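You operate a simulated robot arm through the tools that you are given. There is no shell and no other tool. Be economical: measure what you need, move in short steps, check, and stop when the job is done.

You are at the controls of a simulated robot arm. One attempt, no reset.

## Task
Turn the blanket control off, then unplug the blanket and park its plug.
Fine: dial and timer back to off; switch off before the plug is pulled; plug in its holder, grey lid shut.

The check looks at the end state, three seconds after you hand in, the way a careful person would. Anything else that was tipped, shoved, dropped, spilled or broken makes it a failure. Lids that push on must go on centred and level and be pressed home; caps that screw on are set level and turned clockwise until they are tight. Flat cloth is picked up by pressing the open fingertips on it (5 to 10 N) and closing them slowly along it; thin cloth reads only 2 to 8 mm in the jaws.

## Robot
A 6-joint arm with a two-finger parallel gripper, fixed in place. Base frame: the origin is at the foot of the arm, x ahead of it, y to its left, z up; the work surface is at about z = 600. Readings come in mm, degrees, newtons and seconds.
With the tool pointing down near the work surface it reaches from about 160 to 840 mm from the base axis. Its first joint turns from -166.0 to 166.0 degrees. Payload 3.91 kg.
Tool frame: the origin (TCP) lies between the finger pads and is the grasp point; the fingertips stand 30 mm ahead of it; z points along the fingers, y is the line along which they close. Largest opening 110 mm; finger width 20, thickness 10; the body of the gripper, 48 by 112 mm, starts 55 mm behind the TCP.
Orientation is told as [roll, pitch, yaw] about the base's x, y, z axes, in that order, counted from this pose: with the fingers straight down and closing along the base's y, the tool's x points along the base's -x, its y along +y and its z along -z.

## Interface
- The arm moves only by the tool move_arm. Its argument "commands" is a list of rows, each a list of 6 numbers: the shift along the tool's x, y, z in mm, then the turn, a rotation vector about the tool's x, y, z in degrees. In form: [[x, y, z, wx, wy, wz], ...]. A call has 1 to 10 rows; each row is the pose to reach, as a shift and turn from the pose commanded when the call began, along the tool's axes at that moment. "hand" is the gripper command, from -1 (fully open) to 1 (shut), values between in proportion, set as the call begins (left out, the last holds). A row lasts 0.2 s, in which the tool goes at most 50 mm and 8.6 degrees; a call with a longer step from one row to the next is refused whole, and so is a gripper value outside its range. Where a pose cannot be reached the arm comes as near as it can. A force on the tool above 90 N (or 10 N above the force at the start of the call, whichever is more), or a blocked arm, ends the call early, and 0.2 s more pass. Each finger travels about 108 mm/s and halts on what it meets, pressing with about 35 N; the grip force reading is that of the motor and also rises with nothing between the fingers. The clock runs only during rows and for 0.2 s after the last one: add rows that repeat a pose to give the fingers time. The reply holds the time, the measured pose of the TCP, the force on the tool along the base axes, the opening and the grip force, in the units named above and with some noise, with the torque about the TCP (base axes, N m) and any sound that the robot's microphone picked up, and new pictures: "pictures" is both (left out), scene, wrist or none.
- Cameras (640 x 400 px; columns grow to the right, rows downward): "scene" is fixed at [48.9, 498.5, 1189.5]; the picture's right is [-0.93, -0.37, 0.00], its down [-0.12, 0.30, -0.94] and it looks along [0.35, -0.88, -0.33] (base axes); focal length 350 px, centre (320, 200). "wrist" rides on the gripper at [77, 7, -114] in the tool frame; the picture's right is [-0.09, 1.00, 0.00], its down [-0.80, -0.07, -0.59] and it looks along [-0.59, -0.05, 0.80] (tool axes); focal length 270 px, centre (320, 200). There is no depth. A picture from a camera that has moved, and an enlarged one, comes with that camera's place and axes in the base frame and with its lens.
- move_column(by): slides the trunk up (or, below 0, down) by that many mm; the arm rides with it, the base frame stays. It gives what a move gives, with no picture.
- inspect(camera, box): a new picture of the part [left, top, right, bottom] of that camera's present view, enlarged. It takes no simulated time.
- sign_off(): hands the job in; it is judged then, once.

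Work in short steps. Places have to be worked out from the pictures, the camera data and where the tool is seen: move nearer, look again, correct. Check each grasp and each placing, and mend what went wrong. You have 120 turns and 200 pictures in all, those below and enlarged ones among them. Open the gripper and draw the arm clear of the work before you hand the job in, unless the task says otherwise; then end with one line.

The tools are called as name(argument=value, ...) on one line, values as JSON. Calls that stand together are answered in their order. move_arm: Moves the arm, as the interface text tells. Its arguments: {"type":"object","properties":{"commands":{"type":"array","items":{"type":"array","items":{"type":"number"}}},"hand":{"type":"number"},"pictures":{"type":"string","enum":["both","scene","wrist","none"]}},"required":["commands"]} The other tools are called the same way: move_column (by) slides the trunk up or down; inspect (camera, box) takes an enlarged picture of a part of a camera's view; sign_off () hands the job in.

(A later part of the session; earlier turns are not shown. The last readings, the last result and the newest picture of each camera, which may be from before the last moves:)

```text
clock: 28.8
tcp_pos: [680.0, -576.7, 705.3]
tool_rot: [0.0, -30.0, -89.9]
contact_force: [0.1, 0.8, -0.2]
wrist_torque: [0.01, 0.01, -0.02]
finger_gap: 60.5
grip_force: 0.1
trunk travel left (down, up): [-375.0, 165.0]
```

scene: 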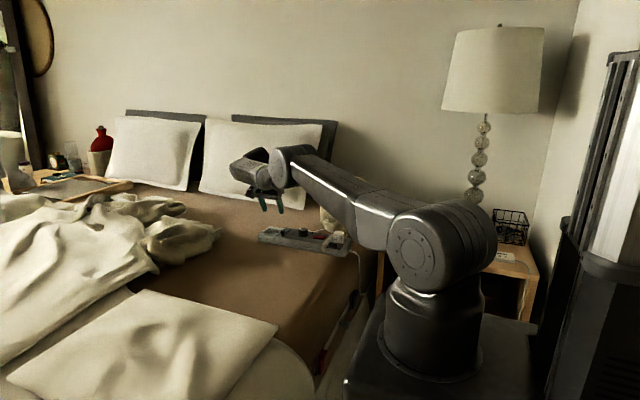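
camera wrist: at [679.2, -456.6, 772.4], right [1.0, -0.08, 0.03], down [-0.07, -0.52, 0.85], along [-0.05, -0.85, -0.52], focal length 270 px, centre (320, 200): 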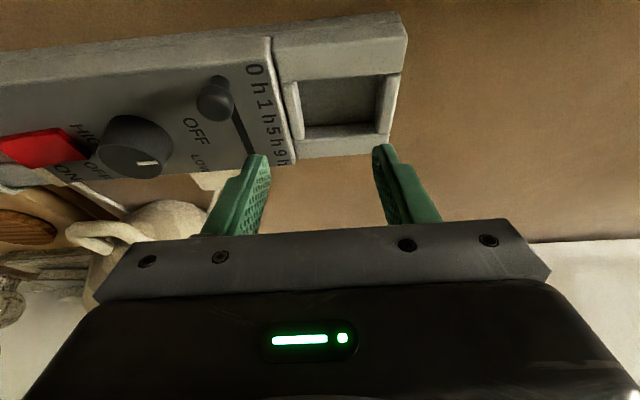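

30° works. Now travel to hover over the plug with the same attitude, fingers opened to 48 mm.

move_arm(commands=[[1, -10, -40, 0, 0, 0], [1.5, -55, -41, 0, 0, 0], [1.5, -100, -41, 0, 0, 0], [1.5, -145, -41, 0, 0, 0], [1.5, -190, -41, 0, 0, 0], [1.5, -235, -41, 0, 0, 0], [1.5, -270, -41, 0, 0, 0], [1.5, -270, -41, 0, 0, 0]], hand=0.127, pictures="wrist")

inspect(camera="wrist", box=[220, 40, 420, 200])

inspect(camera="scene", box=[290, 205, 370, 265])

```text
clock: 30.6
tcp_pos: [411.5, -556.1, 741.8]
tool_rot: [-0.1, -30.1, -89.9]
contact_force: [0.2, 0.4, 0.1]
wrist_torque: [-0.01, 0.02, -0.02]
finger_gap: 47.8
grip_force: 0.1
trunk travel left (down, up): [-375.0, 165.0]
camera wrist: at [417.0, -432.2, 801.3], right [1.0, -0.07, 0.04], down [-0.07, -0.4, 0.92], along [-0.05, -0.91, -0.4], focal length 270 px, centre (320, 200)
```

wrist: 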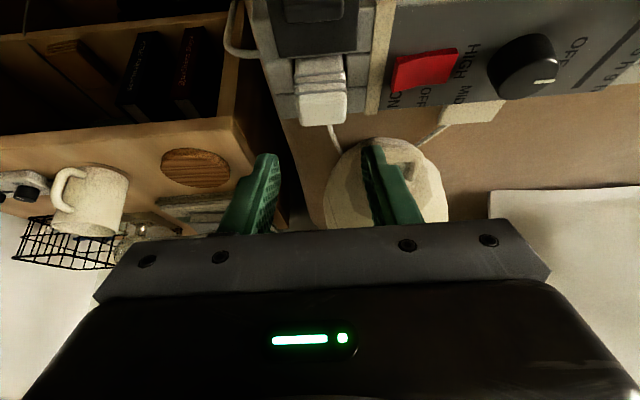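

```text
2.50 times, centred on (320, 120) of wrist
camera zoom: at [417.0, -432.2, 801.3], right [1.0, -0.07, 0.04], down [-0.07, -0.4, 0.92], along [-0.05, -0.91, -0.4], focal length 676 px, centre (320, 400)
```

zoom: 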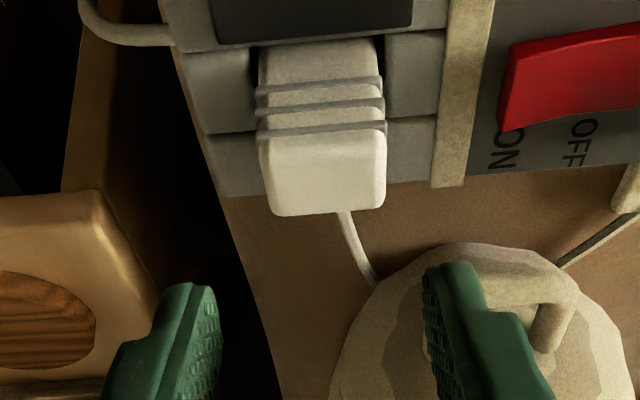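

```text
6.67 times, centred on (330, 235) of scene
camera zoom: at [48.9, 498.5, 1189.5], right [-0.93, -0.37, 0.0], down [-0.12, 0.3, -0.94], along [0.35, -0.88, -0.33], focal length 2331 px, centre (253, -33)
```

zoom: 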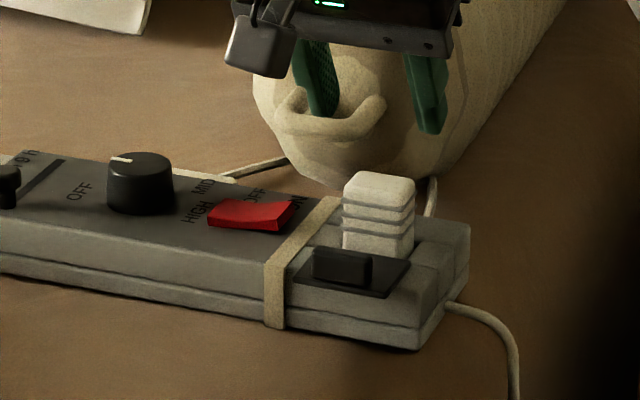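

Plug centre x≈412, y≈-577, top z≈671. Descend along the fingers so the pads straddle it (TCP → (412,-568,675)).

move_arm(commands=[[8, 0.5, 22, 0, 0, 0], [16, 0.5, 43, 0, 0, 0], [20, 0.5, 55, 0, 0, 0], [20, 0.5, 55, 0, 0, 0]], pictures="wrist")

inspect(camera="scene", box=[290, 205, 370, 265])

```text
clock: 31.6
tcp_pos: [411.3, -566.9, 682.7]
tool_rot: [0.0, -30.0, -89.9]
contact_force: [-0.2, 0.5, 1.1]
wrist_torque: [-0.03, -0.01, 0.0]
finger_gap: 48.0
grip_force: 0.1
trunk travel left (down, up): [-375.0, 165.0]
camera wrist: at [417.9, -441.7, 742.3], right [1.0, -0.07, 0.04], down [-0.07, -0.4, 0.92], along [-0.05, -0.92, -0.4], focal length 270 px, centre (320, 200)
```

wrist: 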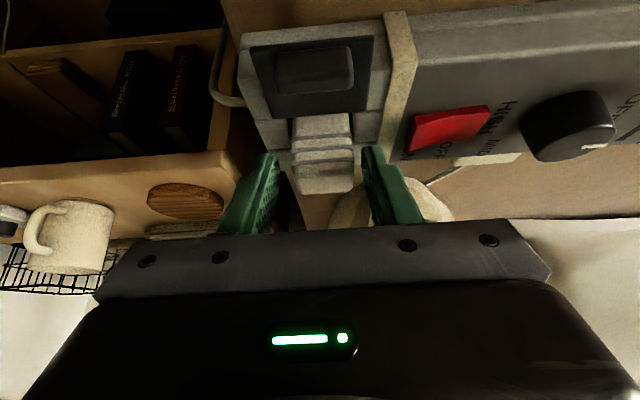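

```text
6.67 times, centred on (330, 235) of scene
camera zoom: at [48.9, 498.5, 1189.5], right [-0.93, -0.37, 0.0], down [-0.12, 0.3, -0.94], along [0.35, -0.88, -0.33], focal length 2331 px, centre (253, -33)
```

zoom: 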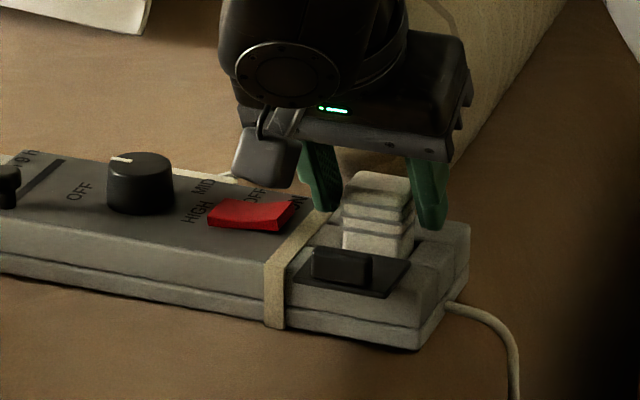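

Straddling well. Lower 7 mm more and close.

move_arm(commands=[[1.7, 0.3, 3, 0, 0, 0], [3.5, 0.3, 6, 0, 0, 0], [3.5, 0.3, 6, 0, 0, 0]], pictures="none")

move_arm(commands=[[0, 0, 0, 0, 0, 0], [0, 0, 0, 0, 0, 0], [0, 0, 0, 0, 0, 0]], hand=1, pictures="wrist")

inspect(camera="scene", box=[290, 205, 370, 265])

```text
clock: 32.4
tcp_pos: [413.7, -566.9, 675.9]
tool_rot: [0.0, -30.0, -89.9]
contact_force: [-0.4, -0.1, -0.2]
wrist_torque: [0.0, 0.0, -0.01]
finger_gap: 48.0
grip_force: 0.0
trunk travel left (down, up): [-375.0, 165.0]
```

```text
clock: 33.2
tcp_pos: [413.1, -566.0, 674.7]
tool_rot: [0.1, -29.9, -89.9]
contact_force: [0.7, -0.1, 0.8]
wrist_torque: [0.01, -0.02, -0.02]
finger_gap: 33.0
grip_force: 34.7
trunk travel left (down, up): [-375.0, 165.0]
camera wrist: at [418.7, -441.4, 735.8], right [1.0, -0.07, 0.04], down [-0.07, -0.4, 0.92], along [-0.05, -0.91, -0.4], focal length 270 px, centre (320, 200)
```

wrist: 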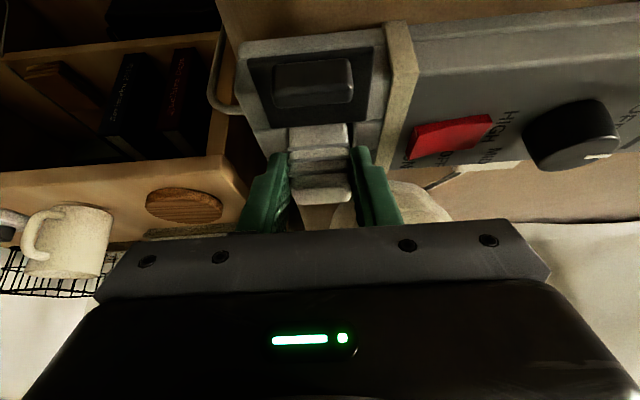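

```text
6.67 times, centred on (330, 235) of scene
camera zoom: at [48.9, 498.5, 1189.5], right [-0.93, -0.37, 0.0], down [-0.12, 0.3, -0.94], along [0.35, -0.88, -0.33], focal length 2331 px, centre (253, -33)
```

zoom: 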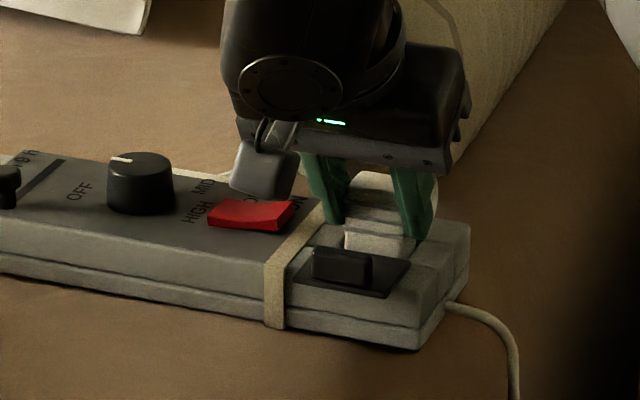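

Firm grip (33 mm). Pull straight up (base z), in small steps.

move_arm(commands=[[-2, 0, -3.5, 0, 0, 0], [-4, 0, -7, 0, 0, 0], [-7, 0, -12, 0, 0, 0], [-10, 0, -17.3, 0, 0, 0], [-10, 0, -17.3, 0, 0, 0]], pictures="none")

inspect(camera="scene", box=[290, 205, 370, 265])

```text
clock: 34.4
tcp_pos: [411.5, -566.1, 695.7]
tool_rot: [0.0, -30.1, -89.9]
contact_force: [0.2, -0.4, -0.3]
wrist_torque: [0.03, 0.02, 0.01]
finger_gap: 33.2
grip_force: 35.0
trunk travel left (down, up): [-375.0, 165.0]
```

```text
6.67 times, centred on (330, 235) of scene
camera zoom: at [48.9, 498.5, 1189.5], right [-0.93, -0.37, 0.0], down [-0.12, 0.3, -0.94], along [0.35, -0.88, -0.33], focal length 2331 px, centre (253, -33)
```

zoom: 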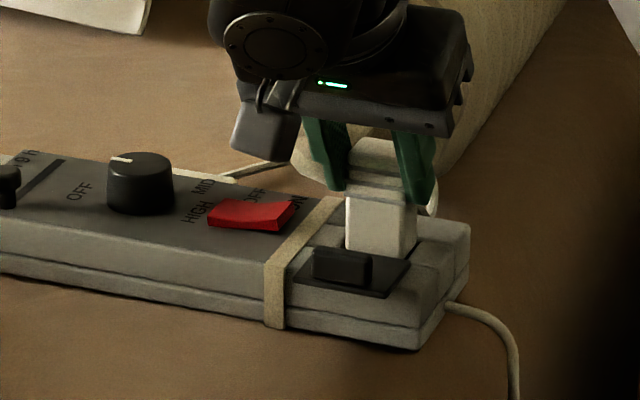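

The plug comes out smoothly. Raise 60 mm more.

move_arm(commands=[[-10, 0, -17.3, 0, 0, 0], [-20, 0, -34.6, 0, 0, 0], [-30, 0, -52, 0, 0, 0], [-30, 0, -52, 0, 0, 0]], pictures="wrist")

inspect(camera="scene", box=[280, 185, 376, 257])

```text
clock: 35.4
tcp_pos: [410.7, -567.0, 755.8]
tool_rot: [0.0, -30.0, -89.9]
contact_force: [-0.1, -0.1, -0.4]
wrist_torque: [0.01, -0.02, -0.01]
finger_gap: 33.3
grip_force: 34.6
trunk travel left (down, up): [-375.0, 165.0]
camera wrist: at [417.4, -442.1, 815.9], right [1.0, -0.07, 0.04], down [-0.07, -0.4, 0.92], along [-0.05, -0.91, -0.4], focal length 270 px, centre (320, 200)
```

wrist: 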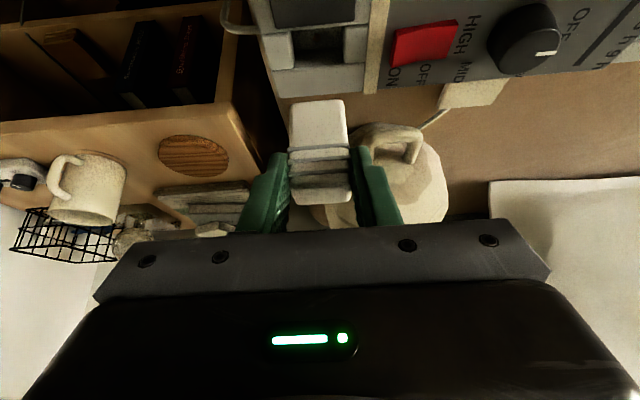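

```text
5.56 times, centred on (328, 221) of scene
camera zoom: at [48.9, 498.5, 1189.5], right [-0.93, -0.37, 0.0], down [-0.12, 0.3, -0.94], along [0.35, -0.88, -0.33], focal length 1943 px, centre (276, 83)
```

zoom: 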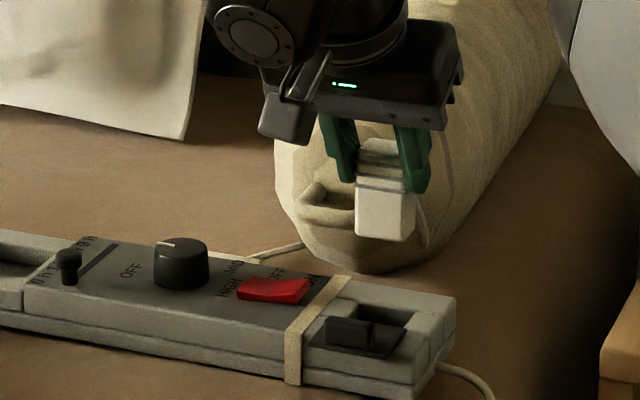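

Plug is out (~52 mm tall body). Carry it along +x to above the pit.

move_arm(commands=[[0, 30, 0, 0, 0, 0], [0, 70, 0, 0, 0, 0], [0, 110, 0, 0, 0, 0], [0, 150, 0, 0, 0, 0], [0, 190, 0, 0, 0, 0], [0, 230, 0, 0, 0, 0], [0, 255, 0, 0, 0, 0], [0, 269, 0, 0, 0, 0], [0, 269, 0, 0, 0, 0]])

inspect(camera="scene", box=[245, 185, 341, 257])

inspect(camera="wrist", box=[200, 0, 440, 200])

```text
clock: 37.4
tcp_pos: [681.2, -564.4, 756.2]
tool_rot: [-0.1, -30.1, -89.9]
contact_force: [-0.3, 0.4, -0.1]
wrist_torque: [-0.01, -0.01, -0.02]
finger_gap: 33.0
grip_force: 34.8
trunk travel left (down, up): [-375.0, 165.0]
camera wrist: at [686.8, -439.7, 816.4], right [1.0, -0.07, 0.04], down [-0.07, -0.4, 0.92], along [-0.05, -0.91, -0.4], focal length 270 px, centre (320, 200)
```

scene: 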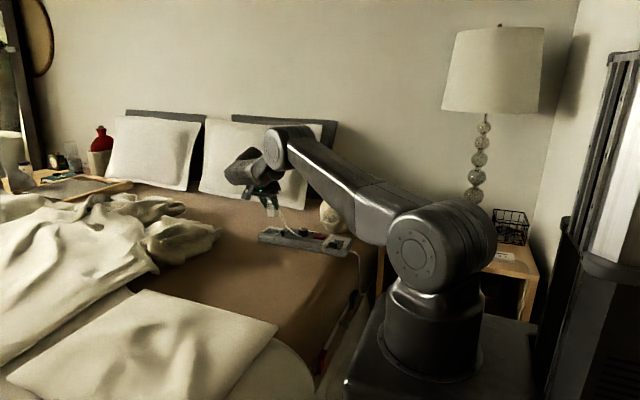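
wrist: 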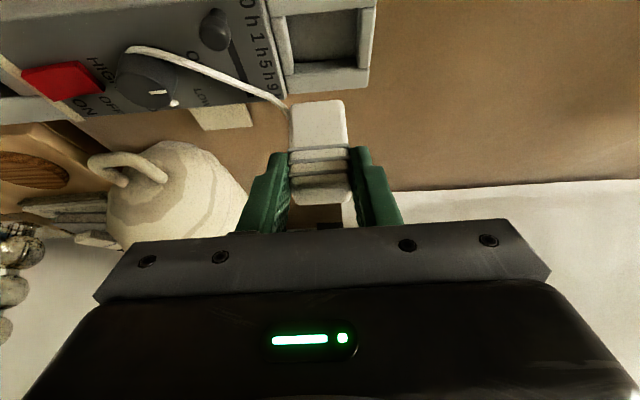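

```text
5.56 times, centred on (293, 221) of scene
camera zoom: at [48.9, 498.5, 1189.5], right [-0.93, -0.37, 0.0], down [-0.12, 0.3, -0.94], along [0.35, -0.88, -0.33], focal length 1943 px, centre (470, 83)
```

zoom: 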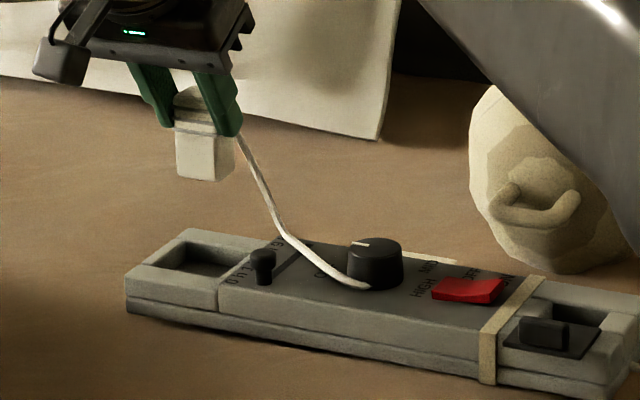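

```text
2.00 times, centred on (320, 100) of wrist
camera zoom: at [686.8, -439.7, 816.4], right [1.0, -0.07, 0.04], down [-0.07, -0.4, 0.92], along [-0.05, -0.91, -0.4], focal length 541 px, centre (320, 400)
```

zoom: 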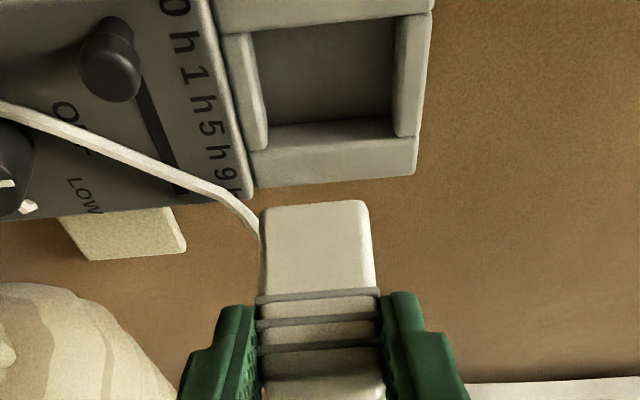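

Plug hangs centred over the pit (shift +2 mm in x). Lower 62 mm to bring its foot to the rim, then check.

move_arm(commands=[[10, 2, 17.3, 0, 0, 0], [20, 2, 34.6, 0, 0, 0], [27, 2, 46.8, 0, 0, 0], [31, 2, 53.7, 0, 0, 0], [31, 2, 53.7, 0, 0, 0]], pictures="wrist")

inspect(camera="scene", box=[245, 185, 341, 257])

inspect(camera="wrist", box=[220, 40, 420, 210])

```text
clock: 38.6
tcp_pos: [685.1, -565.0, 692.4]
tool_rot: [0.0, -30.1, -89.9]
contact_force: [0.0, 0.1, -0.6]
wrist_torque: [0.01, 0.01, 0.0]
finger_gap: 33.2
grip_force: 35.1
trunk travel left (down, up): [-375.0, 165.0]
camera wrist: at [689.6, -440.7, 753.4], right [1.0, -0.07, 0.04], down [-0.07, -0.4, 0.92], along [-0.05, -0.91, -0.4], focal length 270 px, centre (320, 200)
```

wrist: 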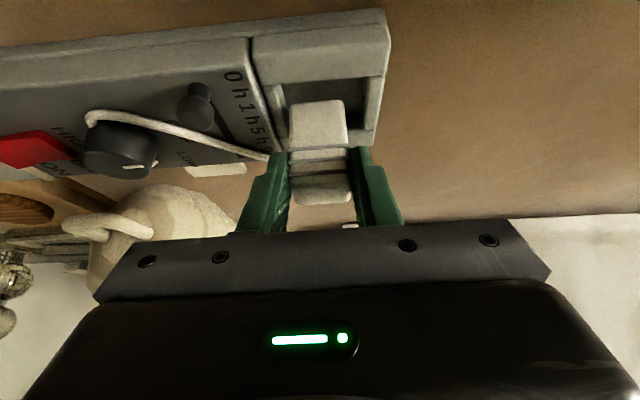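

```text
5.56 times, centred on (293, 221) of scene
camera zoom: at [48.9, 498.5, 1189.5], right [-0.93, -0.37, 0.0], down [-0.12, 0.3, -0.94], along [0.35, -0.88, -0.33], focal length 1943 px, centre (470, 83)
```

zoom: 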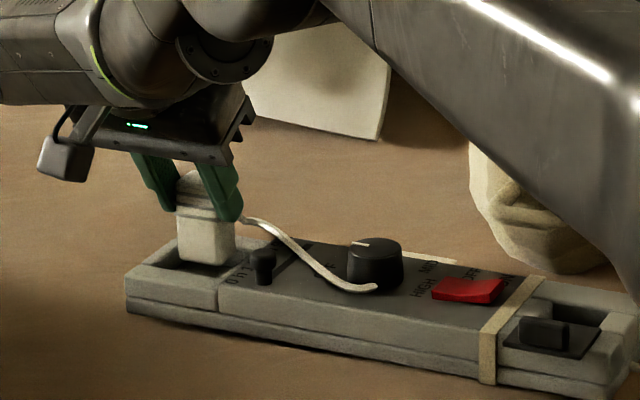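

```text
2.35 times, centred on (320, 125) of wrist
camera zoom: at [689.6, -440.7, 753.4], right [1.0, -0.07, 0.04], down [-0.07, -0.4, 0.92], along [-0.05, -0.91, -0.4], focal length 636 px, centre (320, 376)
```

zoom: 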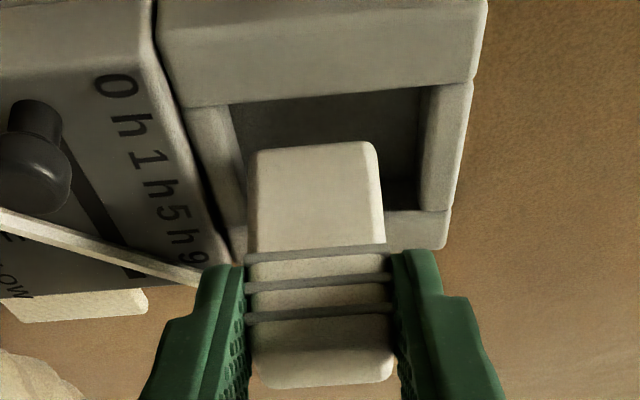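

Plug foot sits inside the pit outline with clearance on all sides (a bit more on +x). Shift +1 mm x and lower gently until the floor is felt.

move_arm(commands=[[2, 1, 3.5, 0, 0, 0], [4, 1, 7, 0, 0, 0], [6, 1, 10.4, 0, 0, 0], [7.5, 1, 13, 0, 0, 0], [7.5, 1, 13, 0, 0, 0]], pictures="wrist")

inspect(camera="scene", box=[245, 185, 341, 257])

```text
clock: 39.8
tcp_pos: [683.4, -565.6, 678.3]
tool_rot: [-0.1, -30.1, -89.7]
contact_force: [-1.2, -0.2, -1.0]
wrist_torque: [0.04, 0.01, 0.0]
finger_gap: 33.0
grip_force: 35.3
trunk travel left (down, up): [-375.0, 165.0]
camera wrist: at [689.5, -441.1, 738.4], right [1.0, -0.07, 0.04], down [-0.07, -0.4, 0.92], along [-0.05, -0.91, -0.4], focal length 270 px, centre (320, 200)
```

wrist: 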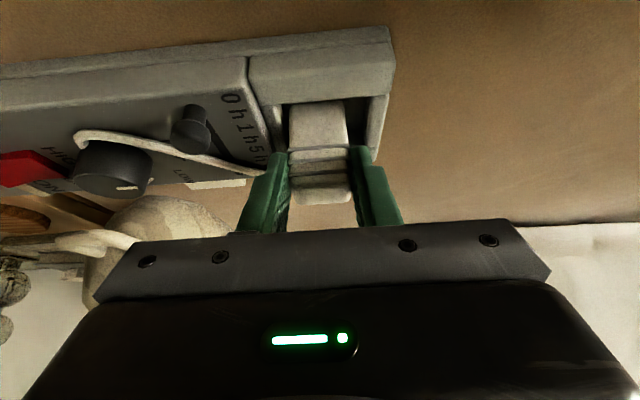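

```text
5.56 times, centred on (293, 221) of scene
camera zoom: at [48.9, 498.5, 1189.5], right [-0.93, -0.37, 0.0], down [-0.12, 0.3, -0.94], along [0.35, -0.88, -0.33], focal length 1943 px, centre (470, 83)
```

zoom: 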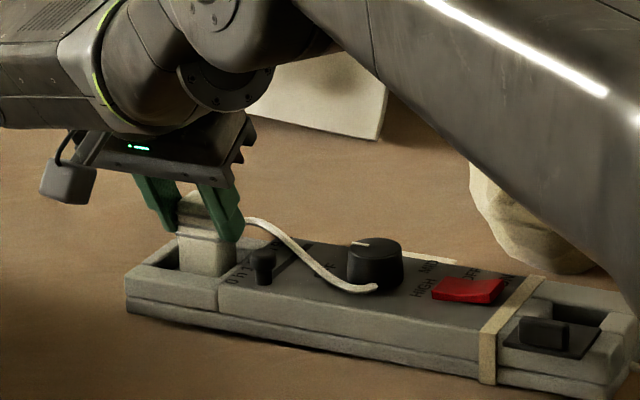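

No floor contact yet; continue gently.

move_arm(commands=[[0.75, 0, 1.3, 0, 0, 0], [1.5, 0, 2.6, 0, 0, 0], [2.25, 0, 3.9, 0, 0, 0], [3, 0, 5.2, 0, 0, 0], [3, 0, 5.2, 0, 0, 0]], pictures="none")

inspect(camera="scene", box=[250, 200, 310, 245])

inspect(camera="wrist", box=[220, 60, 420, 210])

```text
clock: 41.0
tcp_pos: [683.7, -565.0, 675.7]
tool_rot: [0.2, -30.3, -90.0]
contact_force: [-0.5, 0.4, 11.9]
wrist_torque: [-0.06, 0.14, -0.01]
finger_gap: 33.3
grip_force: 34.5
trunk travel left (down, up): [-375.0, 165.0]
```

```text
8.89 times, centred on (280, 222) of scene
camera zoom: at [48.9, 498.5, 1189.5], right [-0.93, -0.37, 0.0], down [-0.12, 0.3, -0.94], along [0.35, -0.88, -0.33], focal length 3108 px, centre (676, 0)
```

zoom: 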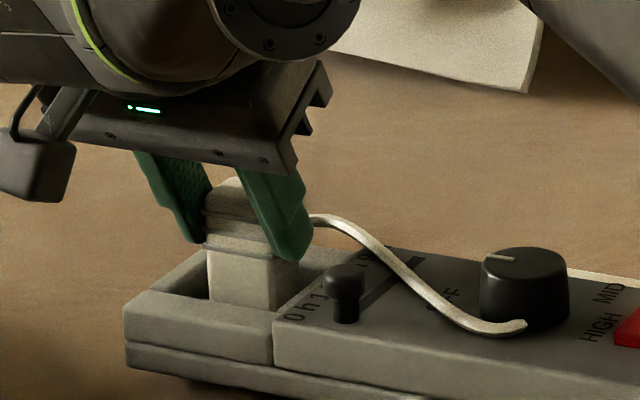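

```text
2.67 times, centred on (320, 135) of wrist
camera zoom: at [690.2, -440.6, 735.3], right [1.0, -0.07, 0.05], down [-0.07, -0.39, 0.92], along [-0.05, -0.92, -0.4], focal length 721 px, centre (320, 373)
```

zoom: 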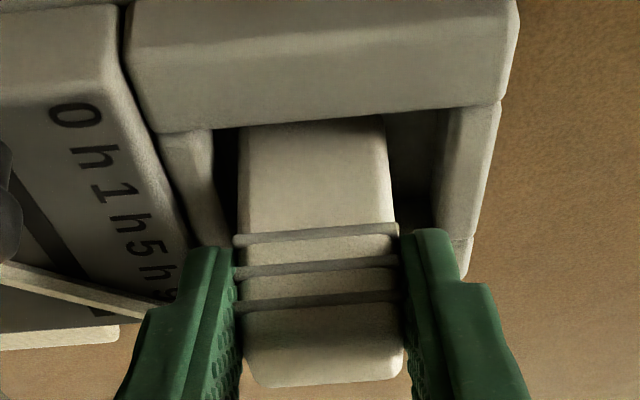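

Plug is on the pit floor (12 N, same height as in the socket). Unload 1.5 mm and open to 46 mm.

move_arm(commands=[[-1, 0, -1.7, 0, 0, 0], [-1, 0, -1.7, 0, 0, 0], [-1, 0, -1.7, 0, 0, 0]], hand=0.16, pictures="none")

inspect(camera="scene", box=[250, 200, 310, 245])

inspect(camera="wrist", box=[220, 60, 420, 210])

```text
clock: 41.8
tcp_pos: [683.2, -565.2, 674.7]
tool_rot: [0.0, -30.0, -90.0]
contact_force: [0.3, 0.6, 0.3]
wrist_torque: [0.02, 0.02, -0.01]
finger_gap: 46.0
grip_force: 0.0
trunk travel left (down, up): [-375.0, 165.0]
```

```text
8.89 times, centred on (280, 222) of scene
camera zoom: at [48.9, 498.5, 1189.5], right [-0.93, -0.37, 0.0], down [-0.12, 0.3, -0.94], along [0.35, -0.88, -0.33], focal length 3108 px, centre (676, 0)
```

zoom: 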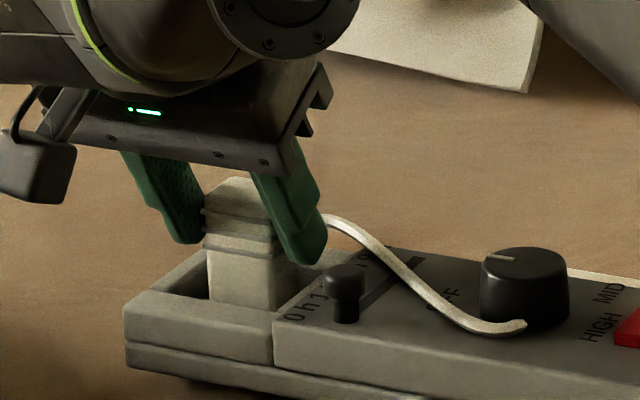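

```text
2.67 times, centred on (320, 135) of wrist
camera zoom: at [690.2, -441.0, 734.5], right [1.0, -0.07, 0.04], down [-0.07, -0.4, 0.92], along [-0.05, -0.91, -0.4], focal length 721 px, centre (320, 373)
```

zoom: 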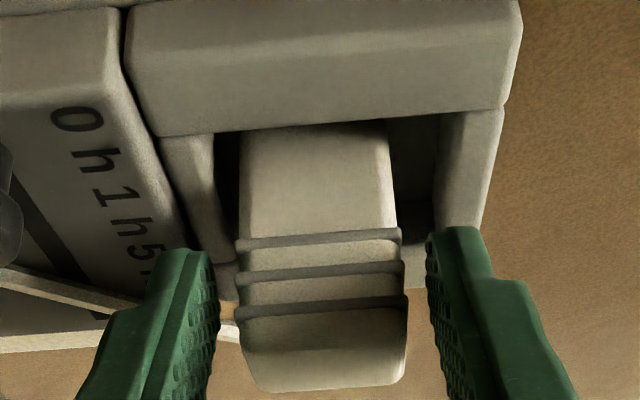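

Released; plug stands upright. Retreat along the finger direction.

move_arm(commands=[[0, 0, -15, 0, 0, 0], [0, 0, -35, 0, 0, 0], [0, 0, -60, 0, 0, 0], [0, 0, -90, 0, 0, 0], [0, 0, -90, 0, 0, 0]])

inspect(camera="scene", box=[245, 195, 365, 270])

```text
clock: 43.0
tcp_pos: [683.1, -521.1, 751.2]
tool_rot: [0.0, -30.0, -90.0]
contact_force: [-0.3, 0.1, -0.1]
wrist_torque: [-0.03, 0.01, -0.01]
finger_gap: 46.2
grip_force: 0.1
trunk travel left (down, up): [-375.0, 165.0]
camera wrist: at [689.5, -396.8, 811.4], right [1.0, -0.07, 0.04], down [-0.07, -0.4, 0.92], along [-0.05, -0.92, -0.4], focal length 270 px, centre (320, 200)
```

scene: 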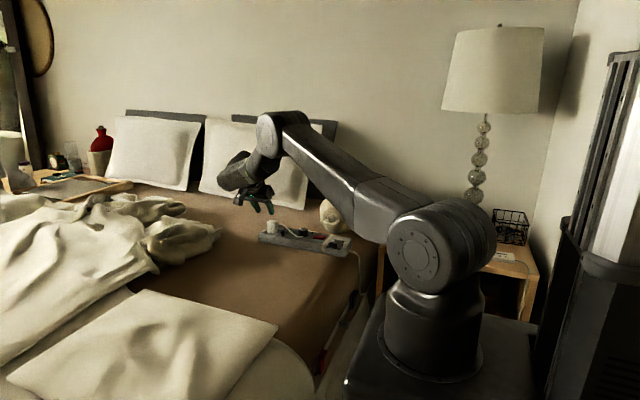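
wrist: 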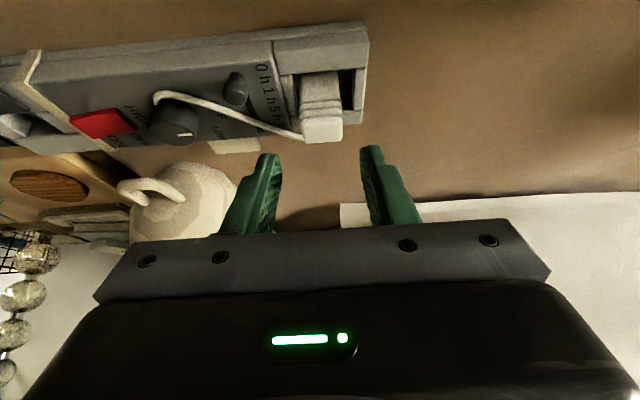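

```text
5.33 times, centred on (305, 232) of scene
camera zoom: at [48.9, 498.5, 1189.5], right [-0.93, -0.37, 0.0], down [-0.12, 0.3, -0.94], along [0.35, -0.88, -0.33], focal length 1865 px, centre (400, 27)
```

zoom: 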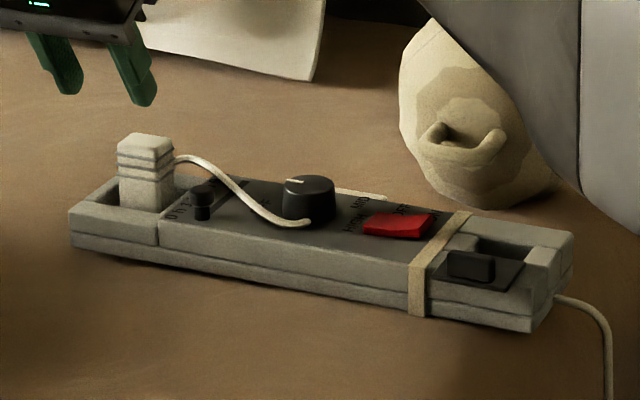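

Plug is parked upright with the cord lying across the panel. Now go back over the lid, untilting and closing the fingers.

move_arm(commands=[[2, -30, -8, 0, 4, 0], [4, -70, -16, 0, 8, 0], [6, -110, -24, 0, 13, 0], [8, -150, -32, 0, 18, 0], [10, -190, -32, 0, 23, 0], [13, -230, -32, 0, 28, 0], [17, -271, -32, 0, 30, 0], [17, -271, -32, 0, 30, 0]], hand=1, pictures="wrist")

inspect(camera="wrist", box=[220, 40, 420, 200])

inspect(camera="scene", box=[310, 215, 370, 255])

```text
clock: 44.8
tcp_pos: [411.3, -491.7, 769.8]
tool_rot: [0.1, 0.0, -90.0]
contact_force: [-0.9, -0.5, -0.3]
wrist_torque: [-0.01, 0.01, -0.01]
finger_gap: 0.0
grip_force: 35.2
trunk travel left (down, up): [-375.0, 165.0]
camera wrist: at [416.3, -413.5, 885.0], right [1.0, -0.09, 0.0], down [-0.07, -0.8, 0.59], along [-0.05, -0.59, -0.8], focal length 270 px, centre (320, 200)
```

wrist: 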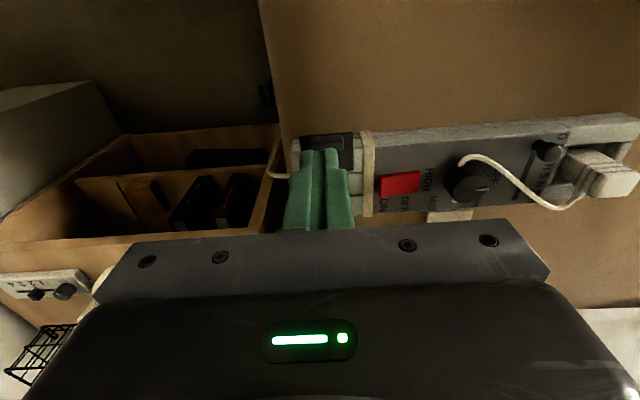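

```text
2.50 times, centred on (320, 120) of wrist
camera zoom: at [416.3, -413.5, 885.0], right [1.0, -0.09, 0.0], down [-0.07, -0.8, 0.59], along [-0.05, -0.59, -0.8], focal length 676 px, centre (320, 400)
```

zoom: 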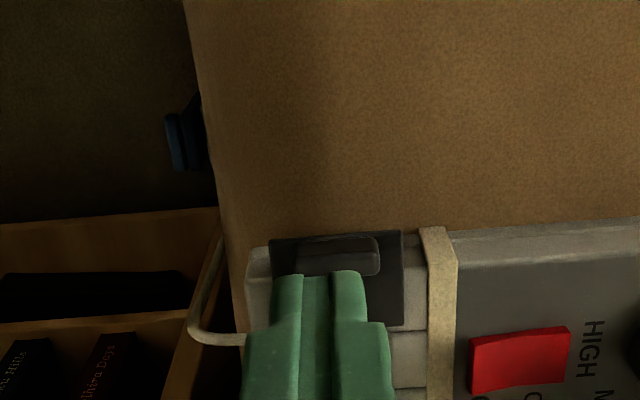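

```text
10.00 times, centred on (340, 235) of scene
camera zoom: at [48.9, 498.5, 1189.5], right [-0.93, -0.37, 0.0], down [-0.12, 0.3, -0.94], along [0.35, -0.88, -0.33], focal length 3497 px, centre (120, -150)
```

zoom: 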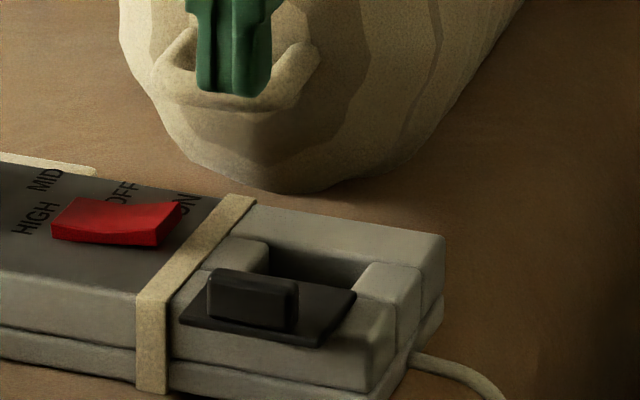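

Lid plate spans x≈388–438, y≈-556…-514, its grip at y≈-511…-525, z up to ≈657; it must slide ~42 mm to -y. I lower the closed fingers on the +y side of the grip.

move_arm(commands=[[2, 2, 30, 0, 0, 0], [2, 3, 60, 0, 0, 0], [2, 3, 80, 0, 0, 0], [2, 3, 91, 0, 0, 0], [2, 3, 91, 0, 0, 0]], pictures="wrist")

inspect(camera="wrist", box=[240, 80, 400, 200])

inspect(camera="scene", box=[310, 215, 370, 255])

```text
clock: 46.0
tcp_pos: [416.5, -489.2, 681.4]
tool_rot: [0.0, 0.0, -89.9]
contact_force: [0.9, 0.5, -0.6]
wrist_torque: [0.01, -0.04, 0.03]
finger_gap: 0.0
grip_force: 35.2
trunk travel left (down, up): [-375.0, 165.0]
camera wrist: at [421.9, -411.6, 795.2], right [1.0, -0.09, 0.0], down [-0.07, -0.8, 0.59], along [-0.05, -0.59, -0.8], focal length 270 px, centre (320, 200)
```

wrist: 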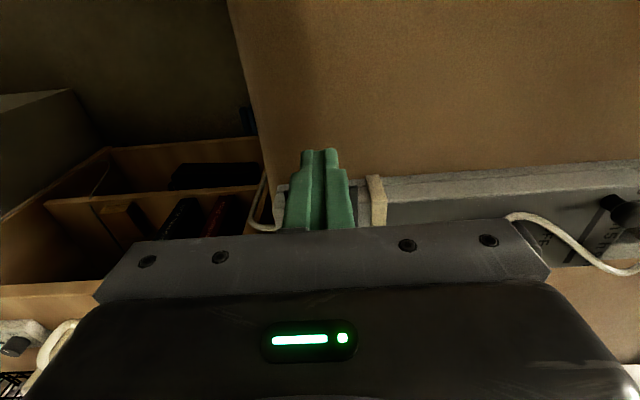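

```text
3.33 times, centred on (320, 140) of wrist
camera zoom: at [421.9, -411.6, 795.2], right [1.0, -0.09, 0.0], down [-0.07, -0.8, 0.59], along [-0.05, -0.59, -0.8], focal length 901 px, centre (320, 400)
```

zoom: 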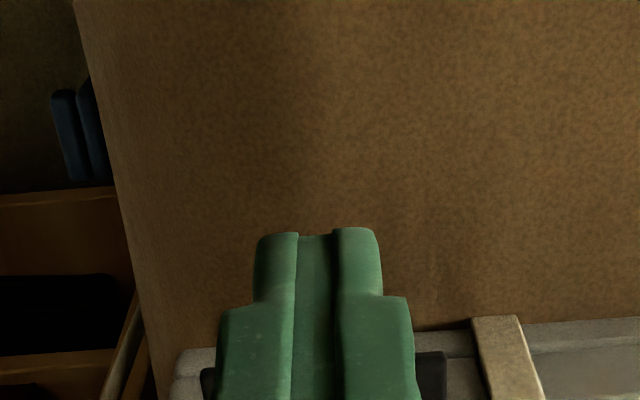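

```text
10.00 times, centred on (340, 235) of scene
camera zoom: at [48.9, 498.5, 1189.5], right [-0.93, -0.37, 0.0], down [-0.12, 0.3, -0.94], along [0.35, -0.88, -0.33], focal length 3497 px, centre (120, -150)
```

zoom: 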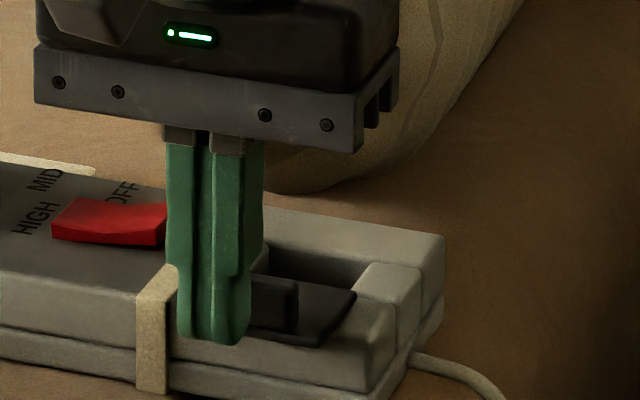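

Knob sits ~5 mm further to -x than my fingers; shift -x 5, down 2, then push to -y by ~30 mm and look.

move_arm(commands=[[0, -5, 2, 0, 0, 0], [-8, -5, 2, 0, 0, 0], [-14, -5, 2, 0, 0, 0], [-19, -5, 2, 0, 0, 0], [-24, -5, 2, 0, 0, 0], [-29, -5, 2, 0, 0, 0], [-29, -5, 2, 0, 0, 0]], pictures="wrist")

inspect(camera="scene", box=[310, 215, 370, 255])

```text
clock: 47.6
tcp_pos: [411.3, -517.8, 679.4]
tool_rot: [-0.1, 0.0, -90.0]
contact_force: [-0.5, -0.1, 0.3]
wrist_torque: [-0.02, -0.02, 0.03]
finger_gap: 0.0
grip_force: 34.6
trunk travel left (down, up): [-375.0, 165.0]
camera wrist: at [416.9, -440.4, 792.8], right [1.0, -0.09, 0.0], down [-0.07, -0.8, 0.59], along [-0.05, -0.59, -0.8], focal length 270 px, centre (320, 200)
```

wrist: 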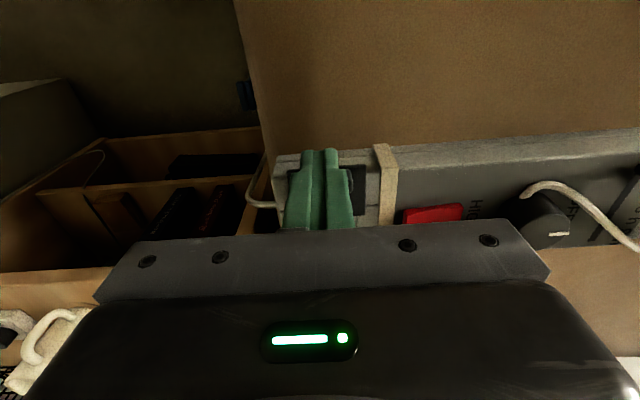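

```text
10.00 times, centred on (340, 235) of scene
camera zoom: at [48.9, 498.5, 1189.5], right [-0.93, -0.37, 0.0], down [-0.12, 0.3, -0.94], along [0.35, -0.88, -0.33], focal length 3497 px, centre (120, -150)
```

zoom: 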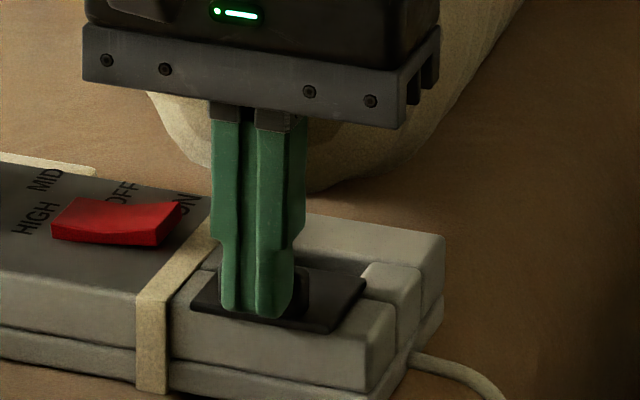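

The lid slides with the fingers. Continue 20 mm more.

move_arm(commands=[[-5, 0, 0, 0, 0, 0], [-10, 0, 0, 0, 0, 0], [-15, 0, 0, 0, 0, 0], [-20, 0, 0, 0, 0, 0], [-20, 0, 0, 0, 0, 0]], pictures="wrist")

inspect(camera="scene", box=[310, 215, 370, 255])

```text
clock: 48.8
tcp_pos: [410.4, -538.3, 680.1]
tool_rot: [0.1, 0.0, -89.9]
contact_force: [-1.0, 0.4, 0.2]
wrist_torque: [-0.01, 0.0, -0.01]
finger_gap: 0.0
grip_force: 34.7
trunk travel left (down, up): [-375.0, 165.0]
camera wrist: at [416.6, -460.0, 793.9], right [1.0, -0.09, 0.0], down [-0.07, -0.8, 0.59], along [-0.05, -0.59, -0.8], focal length 270 px, centre (320, 200)
```

wrist: 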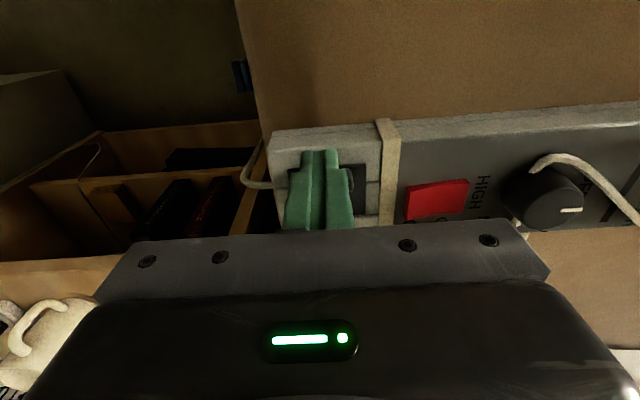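

```text
10.00 times, centred on (340, 235) of scene
camera zoom: at [48.9, 498.5, 1189.5], right [-0.93, -0.37, 0.0], down [-0.12, 0.3, -0.94], along [0.35, -0.88, -0.33], focal length 3497 px, centre (120, -150)
```

zoom: 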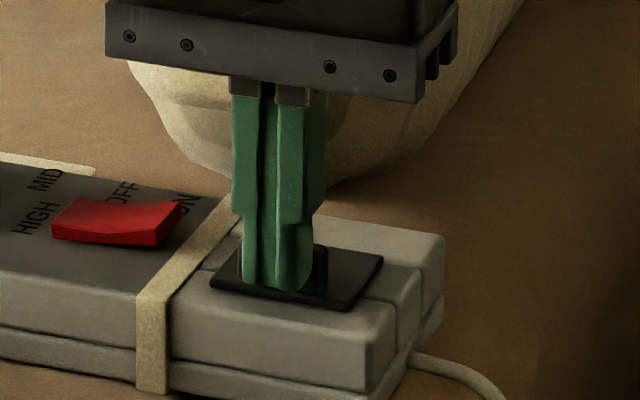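

About 10 mm remain by estimate. Push in small steps watching the force.

move_arm(commands=[[-2, 0, 0, 0, 0, 0], [-4, 0, 0, 0, 0, 0], [-6, 0, 0, 0, 0, 0], [-6, 0, 0, 0, 0, 0]], pictures="none")

inspect(camera="scene", box=[310, 215, 370, 255])

inspect(camera="wrist", box=[240, 100, 400, 230])

```text
clock: 49.8
tcp_pos: [409.9, -541.9, 679.0]
tool_rot: [0.0, 0.0, -89.9]
contact_force: [0.0, 0.4, -0.1]
wrist_torque: [0.0, 0.0, 0.0]
finger_gap: 0.0
grip_force: 35.1
trunk travel left (down, up): [-375.0, 165.0]
```

```text
10.00 times, centred on (340, 235) of scene
camera zoom: at [48.9, 498.5, 1189.5], right [-0.93, -0.37, 0.0], down [-0.12, 0.3, -0.94], along [0.35, -0.88, -0.33], focal length 3497 px, centre (120, -150)
```

zoom: 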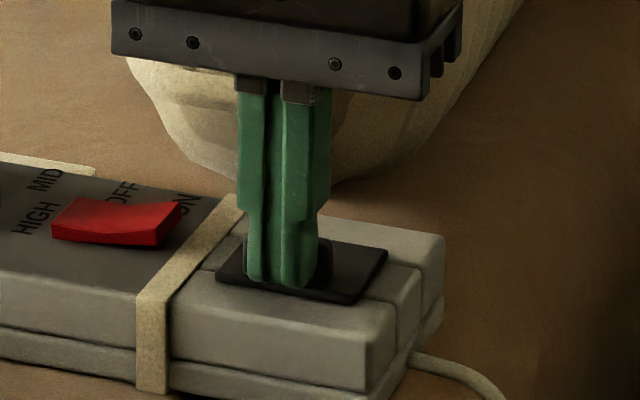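

```text
3.08 times, centred on (320, 165) of wrist
camera zoom: at [416.6, -465.4, 792.8], right [1.0, -0.09, 0.0], down [-0.07, -0.8, 0.59], along [-0.05, -0.59, -0.8], focal length 832 px, centre (320, 308)
```

zoom: 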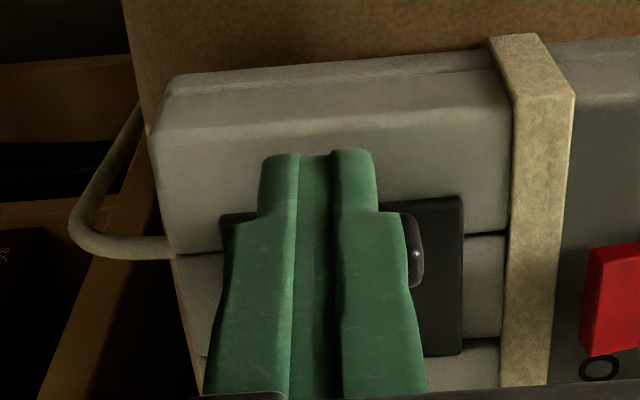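

The plate now covers y≈-549…-589 while the socket channel is ≈-559…-588; it needs ~5 mm more to centre or reach its stop.

move_arm(commands=[[-1.5, 0, 0, 0, 0, 0], [-3, 0, 0, 0, 0, 0], [-4.5, 0, 0, 0, 0, 0], [-4.5, 0, 0, 0, 0, 0]], pictures="none")

inspect(camera="wrist", box=[240, 100, 400, 230])

```text
clock: 50.8
tcp_pos: [411.5, -546.8, 677.8]
tool_rot: [0.0, 0.0, -89.8]
contact_force: [0.1, 0.7, 0.0]
wrist_torque: [0.0, -0.02, -0.03]
finger_gap: 0.0
grip_force: 34.8
trunk travel left (down, up): [-375.0, 165.0]
```

```text
3.08 times, centred on (320, 165) of wrist
camera zoom: at [416.5, -469.6, 792.9], right [1.0, -0.09, 0.0], down [-0.07, -0.8, 0.59], along [-0.05, -0.59, -0.8], focal length 832 px, centre (320, 308)
```

zoom: 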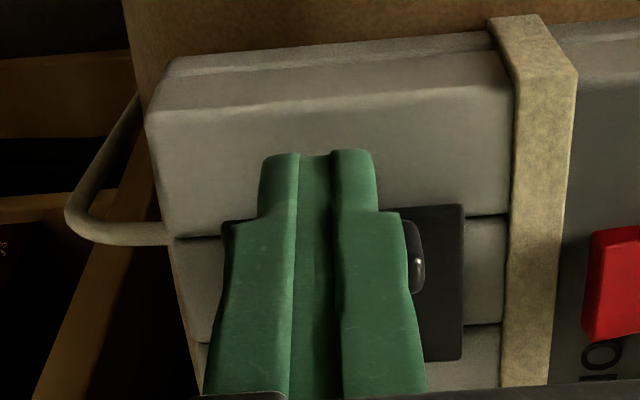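

The plate is now nearly centred over the channel (-554…-595 vs -558…-587). Probe 2 mm further for a stop.

move_arm(commands=[[-1, 0, 0, 0, 0, 0], [-2, 0, 0, 0, 0, 0], [-2, 0, 0, 0, 0, 0]], pictures="none")

inspect(camera="scene", box=[310, 215, 370, 255])

```text
clock: 51.6
tcp_pos: [411.5, -549.4, 679.0]
tool_rot: [0.0, -0.1, -89.8]
contact_force: [-0.4, 0.4, -0.5]
wrist_torque: [0.02, 0.01, 0.01]
finger_gap: 0.1
grip_force: 35.4
trunk travel left (down, up): [-375.0, 165.0]
```

```text
10.00 times, centred on (340, 235) of scene
camera zoom: at [48.9, 498.5, 1189.5], right [-0.93, -0.37, 0.0], down [-0.12, 0.3, -0.94], along [0.35, -0.88, -0.33], focal length 3497 px, centre (120, -150)
```

zoom: 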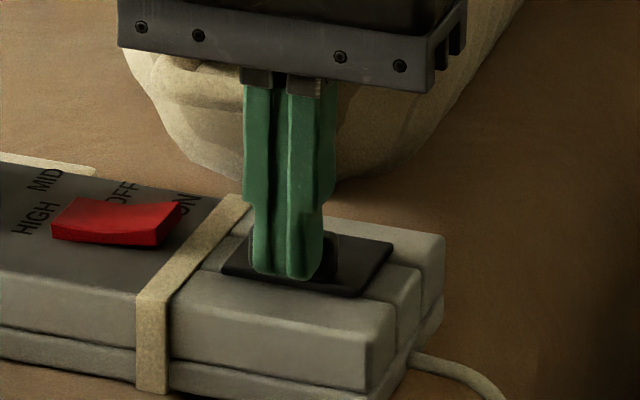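

No stop felt; back off and view the lid from above.

move_arm(commands=[[8, 0, 0, 0, 0, 0], [30, 0, -20, 0, 0, 0], [45, 0, -60, 0, 0, 0], [45, 0, -100, 0, 0, 0], [45, 0, -100, 0, 0, 0]], hand=0.1, pictures="wrist")

inspect(camera="wrist", box=[260, 120, 400, 230])

inspect(camera="scene", box=[310, 215, 370, 255])

```text
clock: 52.8
tcp_pos: [411.5, -503.3, 779.4]
tool_rot: [0.0, 0.0, -89.9]
contact_force: [0.1, 0.2, -0.6]
wrist_torque: [-0.02, -0.03, -0.01]
finger_gap: 49.6
grip_force: 0.0
trunk travel left (down, up): [-375.0, 165.0]
camera wrist: at [417.5, -425.8, 892.9], right [1.0, -0.09, 0.0], down [-0.07, -0.8, 0.59], along [-0.05, -0.59, -0.8], focal length 270 px, centre (320, 200)
```

wrist: 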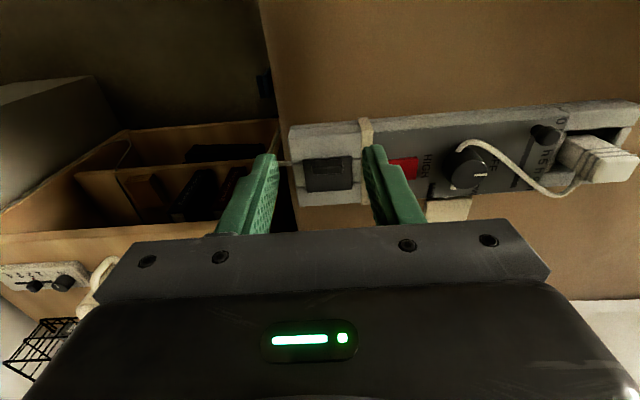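

```text
3.64 times, centred on (330, 175) of wrist
camera zoom: at [417.5, -425.8, 892.9], right [1.0, -0.09, 0.0], down [-0.07, -0.8, 0.59], along [-0.05, -0.59, -0.8], focal length 983 px, centre (284, 291)
```

zoom: 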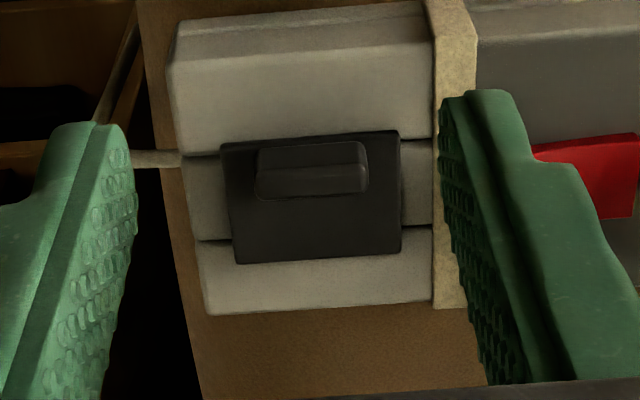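

```text
10.00 times, centred on (340, 235) of scene
camera zoom: at [48.9, 498.5, 1189.5], right [-0.93, -0.37, 0.0], down [-0.12, 0.3, -0.94], along [0.35, -0.88, -0.33], focal length 3497 px, centre (120, -150)
```

zoom: 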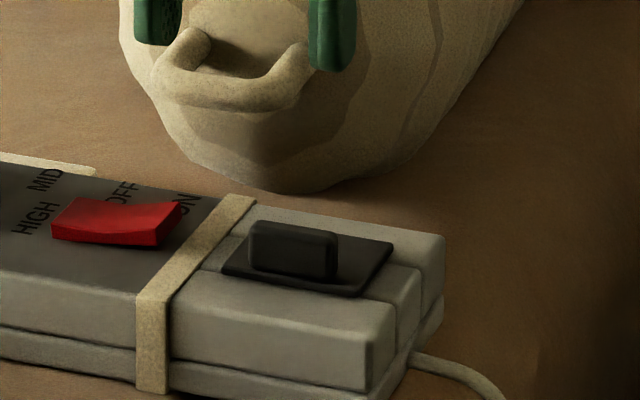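

The lid covers the socket, centred within ~1-2 mm. To be sure it is at its stop I return and press a further 2 mm, watching force.

move_arm(commands=[[0, 0, 40, 0, 0, 0], [0, 0, 80, 0, 0, 0], [-15, 0, 100, 0, 0, 0], [-37, 0, 100, 0, 0, 0], [-44, 0, 100, 0, 0, 0], [-46, 0, 100, 0, 0, 0], [-47, 0, 100, 0, 0, 0], [-47, 0, 100, 0, 0, 0]], hand=1, pictures="none")

inspect(camera="scene", box=[310, 215, 370, 255])

```text
clock: 54.6
tcp_pos: [410.3, -549.2, 677.0]
tool_rot: [-0.1, 0.2, -90.0]
contact_force: [-1.4, 18.5, -5.1]
wrist_torque: [0.4, -0.02, -0.04]
finger_gap: 0.0
grip_force: 34.9
trunk travel left (down, up): [-375.0, 165.0]
```

```text
10.00 times, centred on (340, 235) of scene
camera zoom: at [48.9, 498.5, 1189.5], right [-0.93, -0.37, 0.0], down [-0.12, 0.3, -0.94], along [0.35, -0.88, -0.33], focal length 3497 px, centre (120, -150)
```

zoom: 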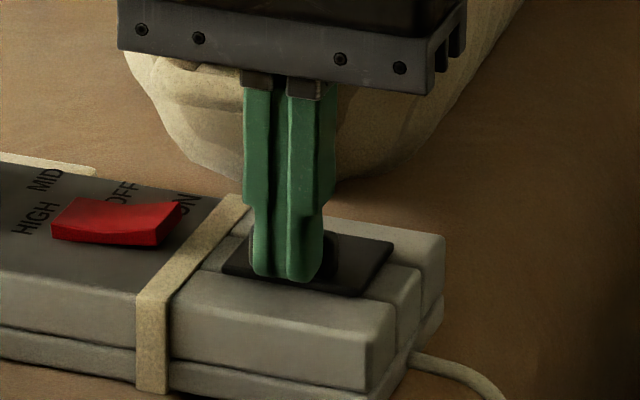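

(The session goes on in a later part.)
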